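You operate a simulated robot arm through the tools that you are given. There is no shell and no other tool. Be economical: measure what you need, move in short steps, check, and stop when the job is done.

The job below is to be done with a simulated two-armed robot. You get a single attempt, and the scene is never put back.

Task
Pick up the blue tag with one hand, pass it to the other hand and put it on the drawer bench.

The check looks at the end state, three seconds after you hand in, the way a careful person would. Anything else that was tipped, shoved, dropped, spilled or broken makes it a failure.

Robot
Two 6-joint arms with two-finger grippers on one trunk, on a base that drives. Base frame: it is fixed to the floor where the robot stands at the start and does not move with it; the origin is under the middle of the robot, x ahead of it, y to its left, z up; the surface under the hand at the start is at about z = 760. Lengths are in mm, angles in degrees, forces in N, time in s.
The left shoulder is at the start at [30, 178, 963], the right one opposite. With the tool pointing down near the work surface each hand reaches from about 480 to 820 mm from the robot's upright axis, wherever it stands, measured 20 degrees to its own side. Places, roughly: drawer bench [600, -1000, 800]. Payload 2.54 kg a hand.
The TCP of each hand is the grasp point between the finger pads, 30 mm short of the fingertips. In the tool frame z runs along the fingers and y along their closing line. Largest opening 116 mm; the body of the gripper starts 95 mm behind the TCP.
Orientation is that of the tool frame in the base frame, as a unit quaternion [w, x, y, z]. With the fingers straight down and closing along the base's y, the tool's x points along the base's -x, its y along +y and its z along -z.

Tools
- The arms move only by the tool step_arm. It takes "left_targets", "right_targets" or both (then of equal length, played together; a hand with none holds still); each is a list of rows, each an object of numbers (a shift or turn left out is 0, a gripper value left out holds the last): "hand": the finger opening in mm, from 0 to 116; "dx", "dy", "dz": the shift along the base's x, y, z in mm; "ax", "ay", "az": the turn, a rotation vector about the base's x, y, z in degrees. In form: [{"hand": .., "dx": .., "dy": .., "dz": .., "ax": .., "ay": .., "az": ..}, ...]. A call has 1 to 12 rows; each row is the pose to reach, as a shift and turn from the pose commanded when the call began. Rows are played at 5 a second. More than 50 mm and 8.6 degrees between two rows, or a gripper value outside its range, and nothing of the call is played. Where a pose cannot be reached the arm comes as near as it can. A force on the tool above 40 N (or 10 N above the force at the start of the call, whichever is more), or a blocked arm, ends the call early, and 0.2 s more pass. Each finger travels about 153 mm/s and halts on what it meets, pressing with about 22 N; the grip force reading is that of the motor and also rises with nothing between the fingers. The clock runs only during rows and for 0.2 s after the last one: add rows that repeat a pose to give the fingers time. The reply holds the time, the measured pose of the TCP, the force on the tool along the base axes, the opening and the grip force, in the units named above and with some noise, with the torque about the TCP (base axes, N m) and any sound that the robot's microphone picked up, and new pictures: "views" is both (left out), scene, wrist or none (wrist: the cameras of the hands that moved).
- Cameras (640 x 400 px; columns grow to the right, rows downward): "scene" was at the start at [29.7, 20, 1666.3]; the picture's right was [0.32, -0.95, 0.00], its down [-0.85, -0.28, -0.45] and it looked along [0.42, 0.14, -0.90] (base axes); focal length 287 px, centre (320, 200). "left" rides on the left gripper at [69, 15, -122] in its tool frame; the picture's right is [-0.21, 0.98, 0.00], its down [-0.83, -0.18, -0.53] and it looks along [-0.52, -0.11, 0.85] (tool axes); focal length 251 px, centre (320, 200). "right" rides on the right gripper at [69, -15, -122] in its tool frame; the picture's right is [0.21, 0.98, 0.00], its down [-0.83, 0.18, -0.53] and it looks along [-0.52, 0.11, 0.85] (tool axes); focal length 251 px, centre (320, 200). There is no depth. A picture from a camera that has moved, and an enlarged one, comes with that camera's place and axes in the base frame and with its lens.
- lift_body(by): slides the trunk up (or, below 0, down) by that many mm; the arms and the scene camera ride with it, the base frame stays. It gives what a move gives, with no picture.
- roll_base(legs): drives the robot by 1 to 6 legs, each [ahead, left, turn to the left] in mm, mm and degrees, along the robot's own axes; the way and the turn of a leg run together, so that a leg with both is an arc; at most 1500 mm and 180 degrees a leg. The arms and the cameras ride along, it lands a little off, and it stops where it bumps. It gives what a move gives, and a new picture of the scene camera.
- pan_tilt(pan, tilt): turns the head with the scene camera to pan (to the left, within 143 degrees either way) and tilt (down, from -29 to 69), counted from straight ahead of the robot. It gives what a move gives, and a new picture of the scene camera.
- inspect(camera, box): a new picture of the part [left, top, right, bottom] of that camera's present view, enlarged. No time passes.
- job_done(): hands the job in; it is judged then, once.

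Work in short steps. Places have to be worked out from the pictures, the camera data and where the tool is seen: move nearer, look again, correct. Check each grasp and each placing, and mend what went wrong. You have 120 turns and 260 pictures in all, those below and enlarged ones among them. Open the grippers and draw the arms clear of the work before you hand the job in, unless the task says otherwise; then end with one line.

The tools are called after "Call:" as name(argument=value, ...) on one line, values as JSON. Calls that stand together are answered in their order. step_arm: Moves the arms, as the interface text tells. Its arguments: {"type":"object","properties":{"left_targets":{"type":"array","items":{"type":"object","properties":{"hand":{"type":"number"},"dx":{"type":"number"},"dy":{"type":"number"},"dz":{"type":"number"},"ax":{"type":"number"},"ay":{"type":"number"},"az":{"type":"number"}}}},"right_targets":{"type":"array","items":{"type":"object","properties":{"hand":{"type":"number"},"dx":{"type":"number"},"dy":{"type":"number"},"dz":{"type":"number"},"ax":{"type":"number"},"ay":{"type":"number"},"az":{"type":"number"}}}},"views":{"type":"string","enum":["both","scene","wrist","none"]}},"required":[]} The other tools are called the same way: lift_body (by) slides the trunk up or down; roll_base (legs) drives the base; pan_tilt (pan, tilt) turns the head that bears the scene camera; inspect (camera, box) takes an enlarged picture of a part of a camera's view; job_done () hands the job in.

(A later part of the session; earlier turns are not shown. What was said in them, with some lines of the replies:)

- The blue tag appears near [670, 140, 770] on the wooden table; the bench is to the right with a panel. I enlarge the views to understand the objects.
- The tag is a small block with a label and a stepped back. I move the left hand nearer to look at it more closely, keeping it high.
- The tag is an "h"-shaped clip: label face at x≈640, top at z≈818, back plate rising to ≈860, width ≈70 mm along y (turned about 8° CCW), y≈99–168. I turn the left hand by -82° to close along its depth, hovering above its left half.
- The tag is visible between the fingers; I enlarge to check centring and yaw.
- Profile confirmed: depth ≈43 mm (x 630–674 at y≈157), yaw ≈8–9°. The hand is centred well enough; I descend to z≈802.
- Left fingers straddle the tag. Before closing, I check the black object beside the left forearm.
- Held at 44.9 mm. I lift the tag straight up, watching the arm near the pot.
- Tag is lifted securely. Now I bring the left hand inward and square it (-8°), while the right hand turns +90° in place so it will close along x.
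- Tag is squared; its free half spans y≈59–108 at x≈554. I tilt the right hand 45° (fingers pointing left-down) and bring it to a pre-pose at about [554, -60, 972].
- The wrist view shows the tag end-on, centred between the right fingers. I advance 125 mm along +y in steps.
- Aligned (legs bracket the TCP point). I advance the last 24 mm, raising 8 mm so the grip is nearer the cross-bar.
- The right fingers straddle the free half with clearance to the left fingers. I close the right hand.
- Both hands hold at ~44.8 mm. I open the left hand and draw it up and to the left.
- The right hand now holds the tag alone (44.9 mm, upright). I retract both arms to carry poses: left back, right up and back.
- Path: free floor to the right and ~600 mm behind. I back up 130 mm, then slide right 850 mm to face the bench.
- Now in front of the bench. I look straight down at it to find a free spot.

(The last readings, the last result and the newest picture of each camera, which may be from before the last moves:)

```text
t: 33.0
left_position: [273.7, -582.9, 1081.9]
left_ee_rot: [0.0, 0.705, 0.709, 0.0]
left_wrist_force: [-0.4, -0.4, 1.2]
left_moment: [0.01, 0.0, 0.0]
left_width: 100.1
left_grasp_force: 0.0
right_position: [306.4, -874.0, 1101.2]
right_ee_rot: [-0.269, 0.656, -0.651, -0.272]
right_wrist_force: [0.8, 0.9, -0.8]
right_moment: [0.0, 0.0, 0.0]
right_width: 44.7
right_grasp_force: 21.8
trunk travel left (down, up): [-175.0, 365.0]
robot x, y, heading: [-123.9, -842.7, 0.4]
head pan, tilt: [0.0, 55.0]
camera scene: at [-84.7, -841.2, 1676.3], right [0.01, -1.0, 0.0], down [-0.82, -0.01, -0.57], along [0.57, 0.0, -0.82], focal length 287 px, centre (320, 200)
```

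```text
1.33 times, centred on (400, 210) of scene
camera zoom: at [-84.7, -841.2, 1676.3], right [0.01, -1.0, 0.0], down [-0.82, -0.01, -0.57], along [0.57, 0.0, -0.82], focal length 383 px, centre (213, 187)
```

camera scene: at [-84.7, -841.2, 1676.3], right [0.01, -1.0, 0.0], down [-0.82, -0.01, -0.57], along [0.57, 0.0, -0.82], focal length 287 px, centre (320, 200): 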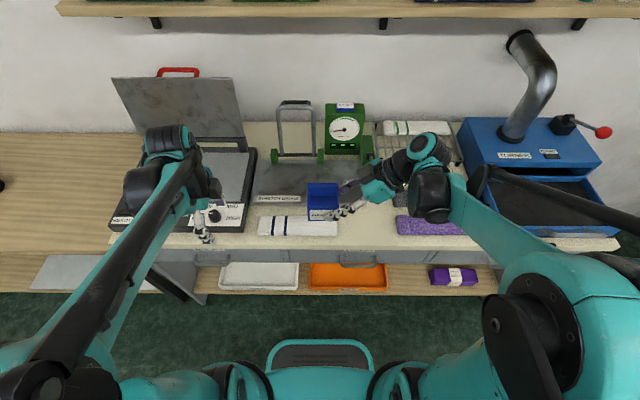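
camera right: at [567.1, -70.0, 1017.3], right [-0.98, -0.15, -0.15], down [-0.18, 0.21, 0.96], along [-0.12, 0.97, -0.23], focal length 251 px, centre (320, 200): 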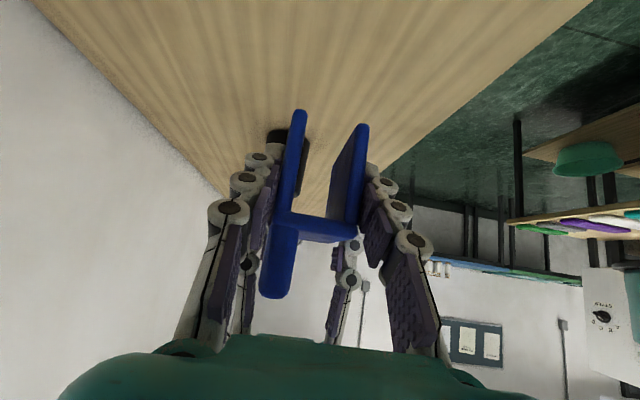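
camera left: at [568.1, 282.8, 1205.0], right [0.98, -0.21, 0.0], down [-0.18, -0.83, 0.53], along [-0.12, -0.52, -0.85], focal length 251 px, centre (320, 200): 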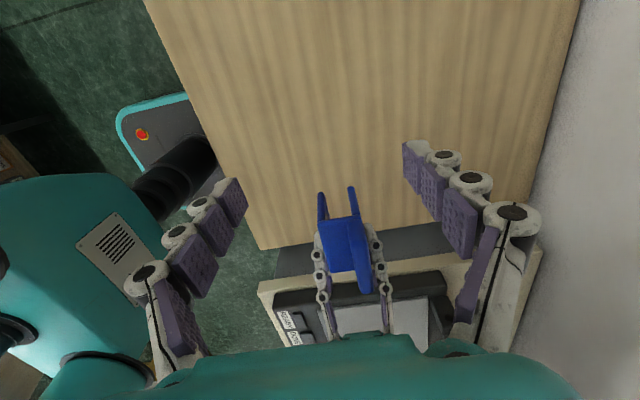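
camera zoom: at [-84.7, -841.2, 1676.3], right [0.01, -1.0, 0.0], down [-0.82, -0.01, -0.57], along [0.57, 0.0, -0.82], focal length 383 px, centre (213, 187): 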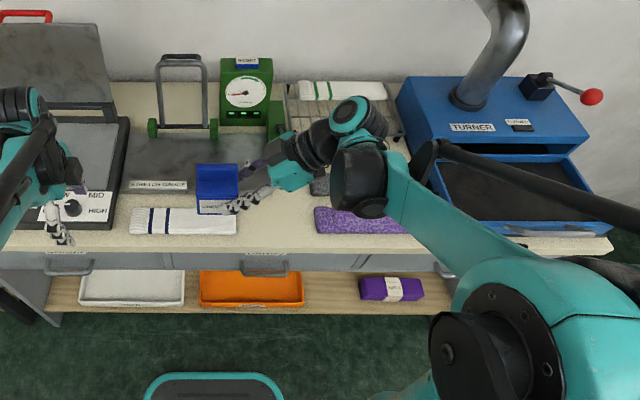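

The gap between the white sock (y≈-902) and the purple slab (y≈-1112) at x≈430 is free. I move the right hand high above it: dx +124, dy -164.

Call:
step_arm(right_targets=[{"dx": 15, "dy": -20}, {"dx": 40, "dy": -55}, {"dx": 70, "dy": -92}, {"dx": 97, "dy": -128}, {"dx": 115, "dy": -152, "dz": -20}, {"dx": 124, "dy": -164, "dz": -50}, {"dx": 124, "dy": -164, "dz": -90}, {"dx": 124, "dy": -164, "dz": -90}], views="both")

Call:
inspect(camera="scene", box=[240, 100, 480, 260])

```text
t: 34.8
left_position: [272.7, -583.4, 1081.9]
left_ee_rot: [0.0, 0.704, 0.71, 0.0]
left_wrist_force: [0.6, -0.2, -0.8]
left_moment: [0.01, 0.01, 0.02]
left_width: 100.0
left_grasp_force: 0.2
right_position: [429.8, -1037.6, 1012.1]
right_ee_rot: [-0.27, 0.656, -0.651, -0.272]
right_wrist_force: [-0.4, 0.0, -0.4]
right_moment: [-0.01, 0.0, -0.01]
right_width: 44.7
right_grasp_force: 22.0
trunk travel left (down, up): [-175.0, 365.0]
robot x, y, heading: [-125.2, -843.3, 0.4]
head pan, tilt: [0.0, 55.0]
camera scene: at [-85.5, -840.8, 1676.3], right [0.01, -1.0, 0.0], down [-0.82, -0.01, -0.57], along [0.57, 0.0, -0.82], focal length 287 px, centre (320, 200)
camera right: at [445.2, -1172.9, 1049.1], right [-0.98, -0.16, -0.15], down [-0.18, 0.21, 0.96], along [-0.12, 0.97, -0.23], focal length 251 px, centre (320, 200)
```

scene: 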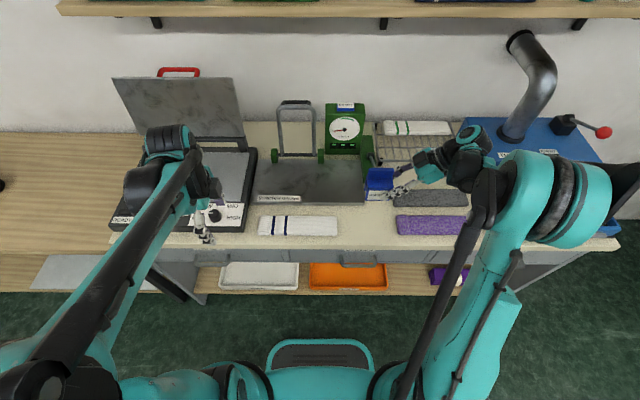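
right: 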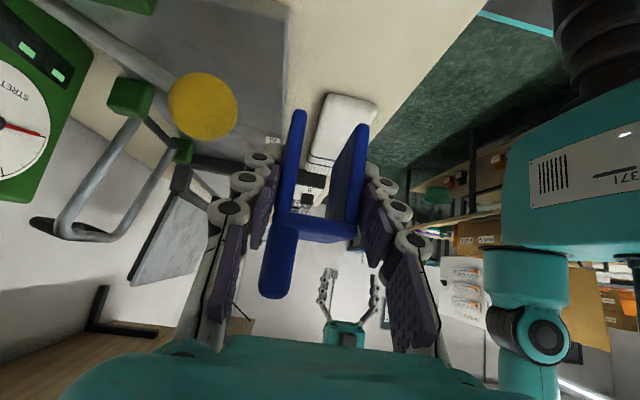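

```text
2.50 times, centred on (360, 180) of scene
camera zoom: at [-85.5, -840.8, 1676.3], right [0.01, -1.0, 0.0], down [-0.82, -0.01, -0.57], along [0.57, 0.0, -0.82], focal length 718 px, centre (220, 250)
```

zoom: 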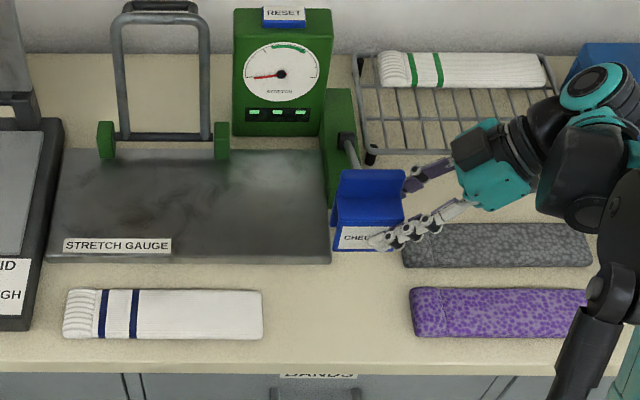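

A yellow lever ball sits near [510, -1022, 967], just ahead of the tag, so I shift the placing spot to x≈410, y≈-1028 and then descend to z≈885, staying clear of it.

Call:
step_arm(right_targets=[{"dx": -20, "dy": 10}, {"dx": -20, "dy": 10, "dz": -40}, {"dx": -20, "dy": 10, "dz": -80}, {"dx": -20, "dy": 10, "dz": -110}, {"dx": -20, "dy": 10, "dz": -127}, {"dx": -20, "dy": 10, "dz": -127}])

Call:
inspect(camera="scene", box=[240, 130, 480, 280])

```text
t: 36.2
left_position: [273.8, -583.7, 1082.2]
left_ee_rot: [0.0, 0.705, 0.709, 0.0]
left_wrist_force: [-1.0, -0.3, 0.2]
left_moment: [-0.02, 0.01, 0.02]
left_width: 99.9
left_grasp_force: 0.1
right_position: [411.2, -1027.7, 885.1]
right_ee_rot: [-0.27, 0.655, -0.651, -0.272]
right_wrist_force: [-0.5, 0.6, -1.7]
right_moment: [-0.01, 0.01, 0.03]
right_width: 44.8
right_grasp_force: 22.0
trunk travel left (down, up): [-175.0, 365.0]
robot x, y, heading: [-125.7, -839.3, 0.5]
head pan, tilt: [0.0, 55.0]
camera scene: at [-84.7, -841.1, 1676.3], right [0.01, -1.0, 0.0], down [-0.82, -0.01, -0.57], along [0.57, 0.0, -0.82], focal length 287 px, centre (320, 200)
camera right: at [425.4, -1163.0, 922.1], right [-0.98, -0.16, -0.15], down [-0.18, 0.21, 0.96], along [-0.12, 0.97, -0.23], focal length 251 px, centre (320, 200)
```

scene: 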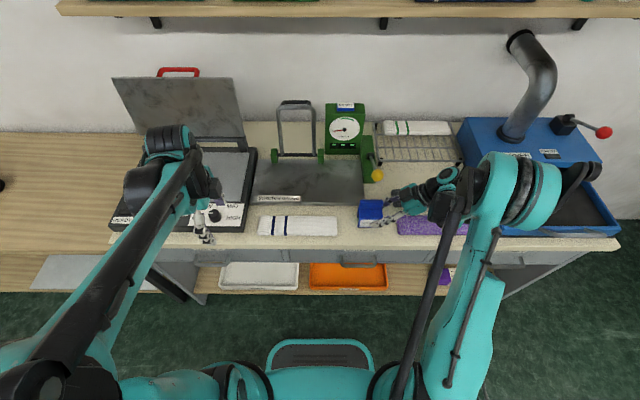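
right: 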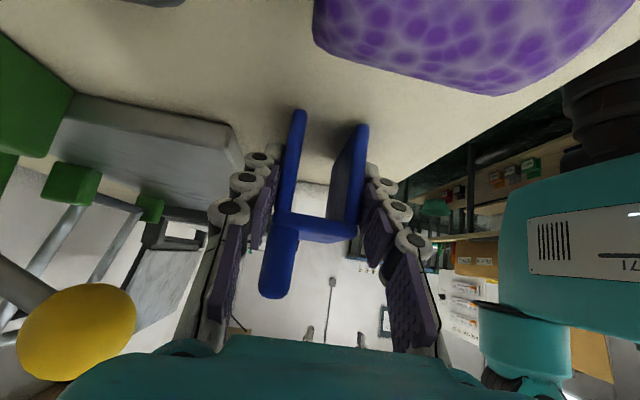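

```text
2.67 times, centred on (360, 205) of scene
camera zoom: at [-84.7, -841.1, 1676.3], right [0.01, -1.0, 0.0], down [-0.82, -0.01, -0.57], along [0.57, 0.0, -0.82], focal length 765 px, centre (213, 187)
```

zoom: 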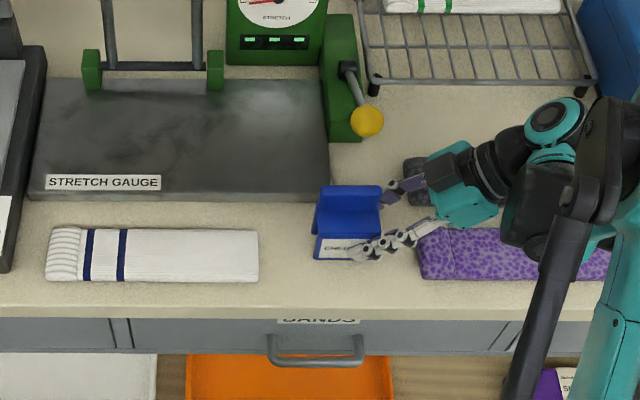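

Spot is clear: tag between sock and slab, ball well behind. I descend slowly, reading the force.

Call:
step_arm(right_targets=[{"dz": -6}, {"dz": -12}, {"dz": -18}, {"dz": -18}], views="wrist")

```text
t: 37.2
left_position: [271.5, -583.8, 1082.5]
left_ee_rot: [0.001, 0.704, 0.71, 0.0]
left_wrist_force: [0.5, -0.2, -0.9]
left_moment: [0.0, 0.0, 0.01]
left_width: 100.0
left_grasp_force: 0.1
right_position: [407.8, -1027.6, 868.9]
right_ee_rot: [-0.271, 0.655, -0.651, -0.271]
right_wrist_force: [4.5, -3.9, 37.1]
right_moment: [0.46, 0.2, -0.02]
right_width: 44.9
right_grasp_force: 21.7
trunk travel left (down, up): [-175.0, 365.0]
robot x, y, heading: [-126.5, -844.4, 0.5]
head pan, tilt: [0.0, 55.0]
camera right: at [422.8, -1162.4, 904.8], right [-0.98, -0.16, -0.15], down [-0.18, 0.2, 0.96], along [-0.12, 0.97, -0.23], focal length 251 px, centre (320, 200)
```

right: 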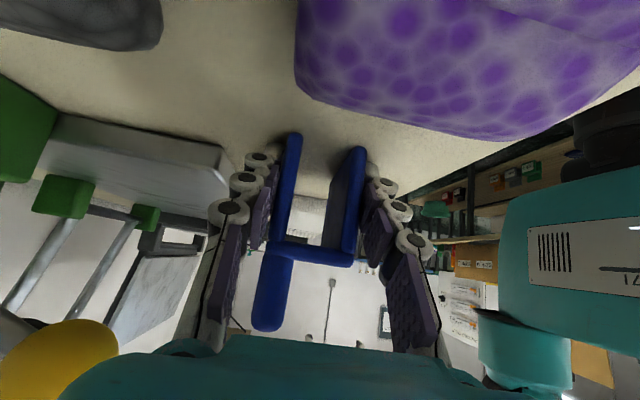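

The tag has touched the bench (37 N upward, tag slid slightly in the grip). I ease up a few mm to relieve the force and check.

Call:
step_arm(right_targets=[{"dz": 2}, {"dz": 3}, {"dz": 3}])

Call:
inspect(camera="scene", box=[320, 170, 440, 250])

Call:
inspect(camera="right", box=[200, 100, 440, 250])

```text
t: 38.0
left_position: [273.9, -584.1, 1081.1]
left_ee_rot: [-0.001, 0.705, 0.709, 0.0]
left_wrist_force: [0.4, -0.7, 0.3]
left_moment: [0.0, -0.01, 0.01]
left_width: 100.0
left_grasp_force: 0.1
right_position: [409.7, -1028.3, 868.1]
right_ee_rot: [-0.269, 0.656, -0.65, -0.272]
right_wrist_force: [-0.6, 1.5, 4.0]
right_moment: [0.12, 0.01, 0.06]
right_width: 44.9
right_grasp_force: 22.1
trunk travel left (down, up): [-175.0, 365.0]
robot x, y, heading: [-130.6, -842.7, 0.2]
head pan, tilt: [0.0, 55.0]
camera scene: at [-85.3, -840.7, 1676.1], right [0.01, -1.0, 0.0], down [-0.82, -0.01, -0.57], along [0.57, 0.0, -0.82], focal length 287 px, centre (320, 200)
camera right: at [423.6, -1162.8, 905.5], right [-0.98, -0.16, -0.15], down [-0.18, 0.21, 0.96], along [-0.12, 0.97, -0.23], focal length 251 px, centre (320, 200)
```

scene: 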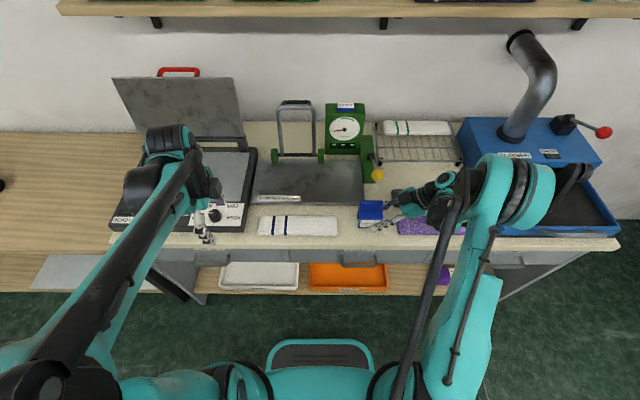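
right: 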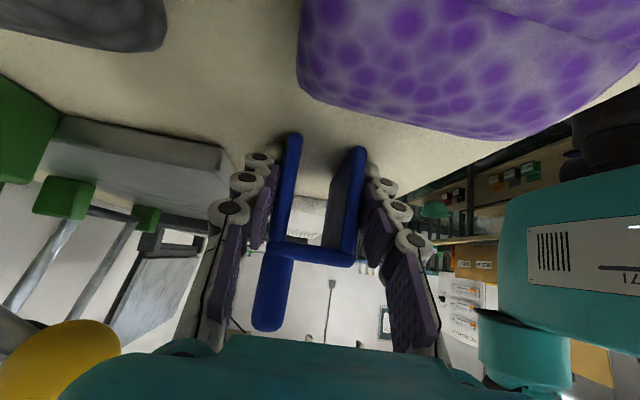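

```text
5.00 times, centred on (380, 210) of scene
camera zoom: at [-85.3, -840.7, 1676.1], right [0.01, -1.0, 0.0], down [-0.82, -0.01, -0.57], along [0.57, 0.0, -0.82], focal length 1435 px, centre (20, 150)
```

zoom: 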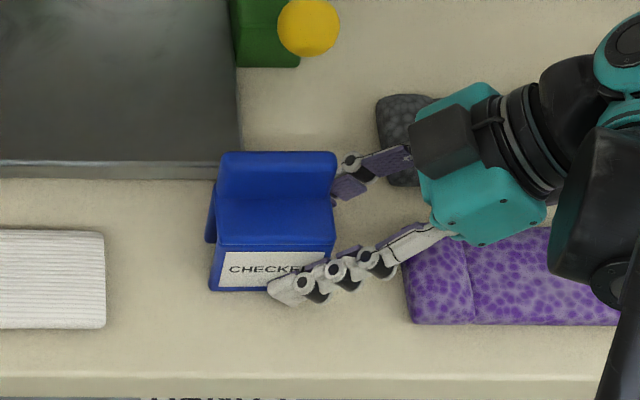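

```text
2.67 times, centred on (320, 175) of right
camera zoom: at [423.6, -1162.8, 905.5], right [-0.98, -0.16, -0.15], down [-0.18, 0.21, 0.96], along [-0.12, 0.97, -0.23], focal length 670 px, centre (320, 267)
```

zoom: 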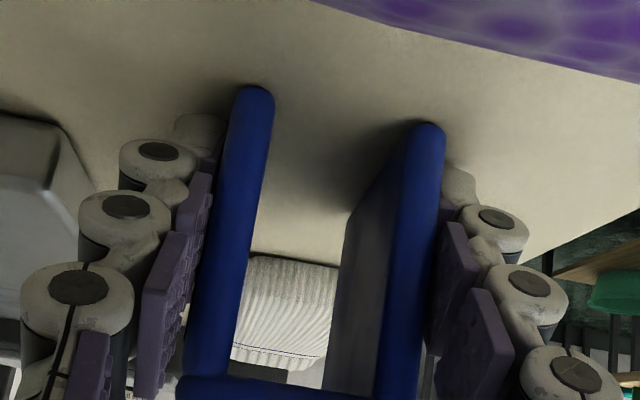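

The tag rests on the bench with light residual force (4 N). I open the right hand gently to 70 mm.

Call:
step_arm(right_targets=[{"hand": 50}, {"hand": 60}, {"hand": 72}, {"hand": 72}])

Call:
inspect(camera="scene", box=[320, 170, 440, 250])

```text
t: 39.0
left_position: [273.5, -584.5, 1081.4]
left_ee_rot: [0.0, 0.705, 0.709, 0.0]
left_wrist_force: [1.4, -0.2, 0.7]
left_moment: [0.03, -0.06, -0.03]
left_width: 100.1
left_grasp_force: 0.1
right_position: [408.9, -1028.1, 869.7]
right_ee_rot: [-0.27, 0.655, -0.651, -0.272]
right_wrist_force: [-0.2, 0.5, 0.5]
right_moment: [-0.01, 0.01, -0.01]
right_width: 71.7
right_grasp_force: 0.0
trunk travel left (down, up): [-175.0, 365.0]
robot x, y, heading: [-129.6, -839.4, 0.5]
head pan, tilt: [0.0, 55.0]
camera scene: at [-84.7, -841.1, 1676.3], right [0.01, -1.0, 0.0], down [-0.82, -0.01, -0.57], along [0.57, 0.0, -0.82], focal length 287 px, centre (320, 200)
camera right: at [424.0, -1163.0, 905.8], right [-0.98, -0.16, -0.15], down [-0.18, 0.21, 0.96], along [-0.12, 0.97, -0.23], focal length 251 px, centre (320, 200)
```

scene: 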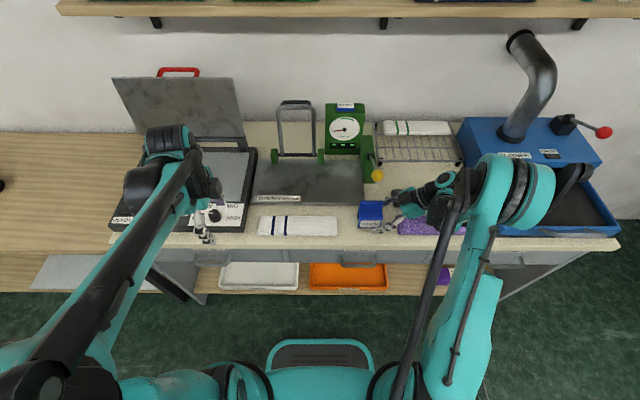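
right: 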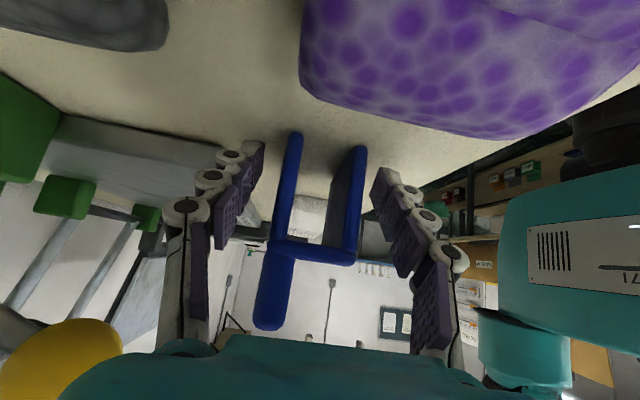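

```text
5.00 times, centred on (380, 210) of scene
camera zoom: at [-84.7, -841.1, 1676.3], right [0.01, -1.0, 0.0], down [-0.82, -0.01, -0.57], along [0.57, 0.0, -0.82], focal length 1435 px, centre (20, 150)
```

zoom: 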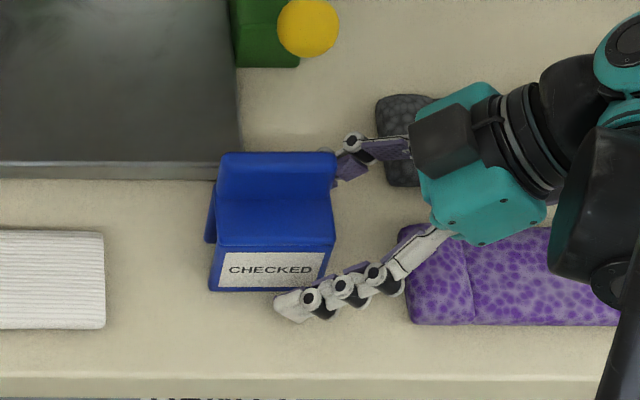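

Released, tag stands upright and unmoved. I withdraw along the tool axis (right and up), then up.

Call:
step_arm(right_targets=[{"dy": -10, "dz": 10}, {"dy": -30, "dz": 30}, {"dy": -55, "dz": 60}, {"dy": -70, "dz": 95}, {"dy": -70, "dz": 140}, {"dy": -70, "dz": 185}, {"dx": -20, "dy": -60, "dz": 215}, {"dx": -50, "dy": -40, "dz": 230}, {"dx": -90, "dy": -20, "dz": 230}, {"dx": -120, "dy": 0, "dz": 230}], views="none")

Call:
roll_base(legs=[[-80, 0, 0]])

Call:
inspect(camera="scene", box=[280, 120, 480, 260])

```text
t: 41.2
left_position: [273.1, -583.5, 1080.9]
left_ee_rot: [-0.001, 0.705, 0.71, 0.0]
left_wrist_force: [-0.6, 0.1, -0.3]
left_moment: [-0.04, 0.01, -0.01]
left_width: 100.0
left_grasp_force: 0.0
right_position: [288.5, -1025.4, 1099.4]
right_ee_rot: [-0.27, 0.656, -0.651, -0.271]
right_wrist_force: [-0.5, -0.7, -0.2]
right_moment: [-0.07, -0.01, -0.02]
right_width: 72.1
right_grasp_force: 0.1
trunk travel left (down, up): [-175.0, 365.0]
robot x, y, heading: [-127.7, -843.4, 0.4]
head pan, tilt: [0.0, 55.0]
```

```text
t: 42.3
left_position: [192.8, -583.5, 1081.7]
left_ee_rot: [0.001, 0.705, 0.71, 0.001]
left_wrist_force: [-0.8, -0.2, 1.5]
left_moment: [0.0, -0.05, -0.01]
left_width: 100.0
left_grasp_force: 0.2
right_position: [210.2, -1026.5, 1099.6]
right_ee_rot: [-0.271, 0.655, -0.651, -0.272]
right_wrist_force: [-0.9, -0.3, -0.5]
right_moment: [-0.05, 0.0, -0.02]
right_width: 72.0
right_grasp_force: 0.1
trunk travel left (down, up): [-175.0, 365.0]
robot x, y, heading: [-204.7, -842.1, 0.4]
head pan, tilt: [0.0, 55.0]
camera scene: at [-166.0, -841.7, 1676.3], right [0.01, -1.0, 0.0], down [-0.82, -0.01, -0.57], along [0.57, 0.0, -0.82], focal length 287 px, centre (320, 200)
```

scene: 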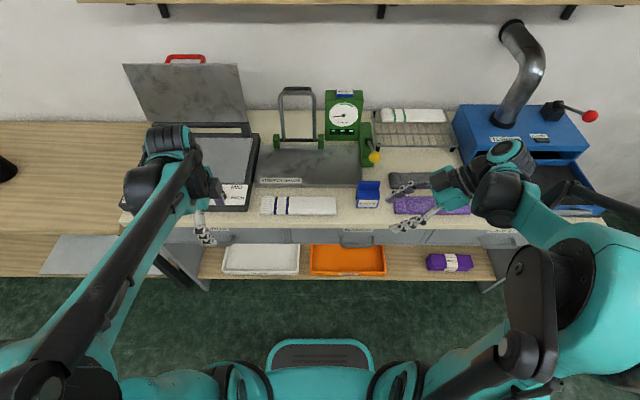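

```text
2.86 times, centred on (380, 190) of scene
camera zoom: at [-166.0, -841.7, 1676.3], right [0.01, -1.0, 0.0], down [-0.82, -0.01, -0.57], along [0.57, 0.0, -0.82], focal length 820 px, centre (149, 229)
```

zoom: 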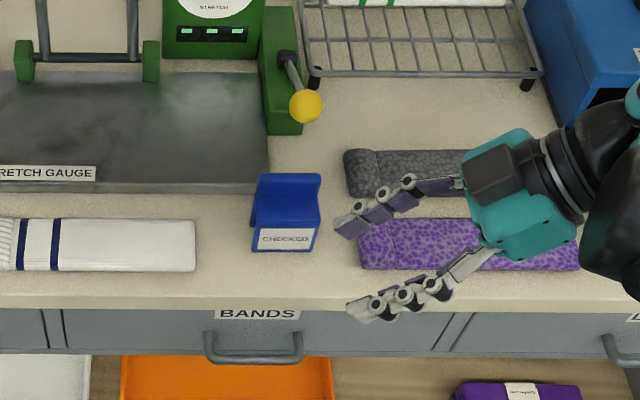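

The tag stands on the drawer bench, upright. The neighbouring items look undisturbed, and both arms are clear with grippers open.

Call:
job_done()

```text
The job is handed in.
```

I picked up the blue tag with the left hand, passed it to the right hand and set it upright on the drawer bench; the last picture shows both arms clear and nothing else disturbed.
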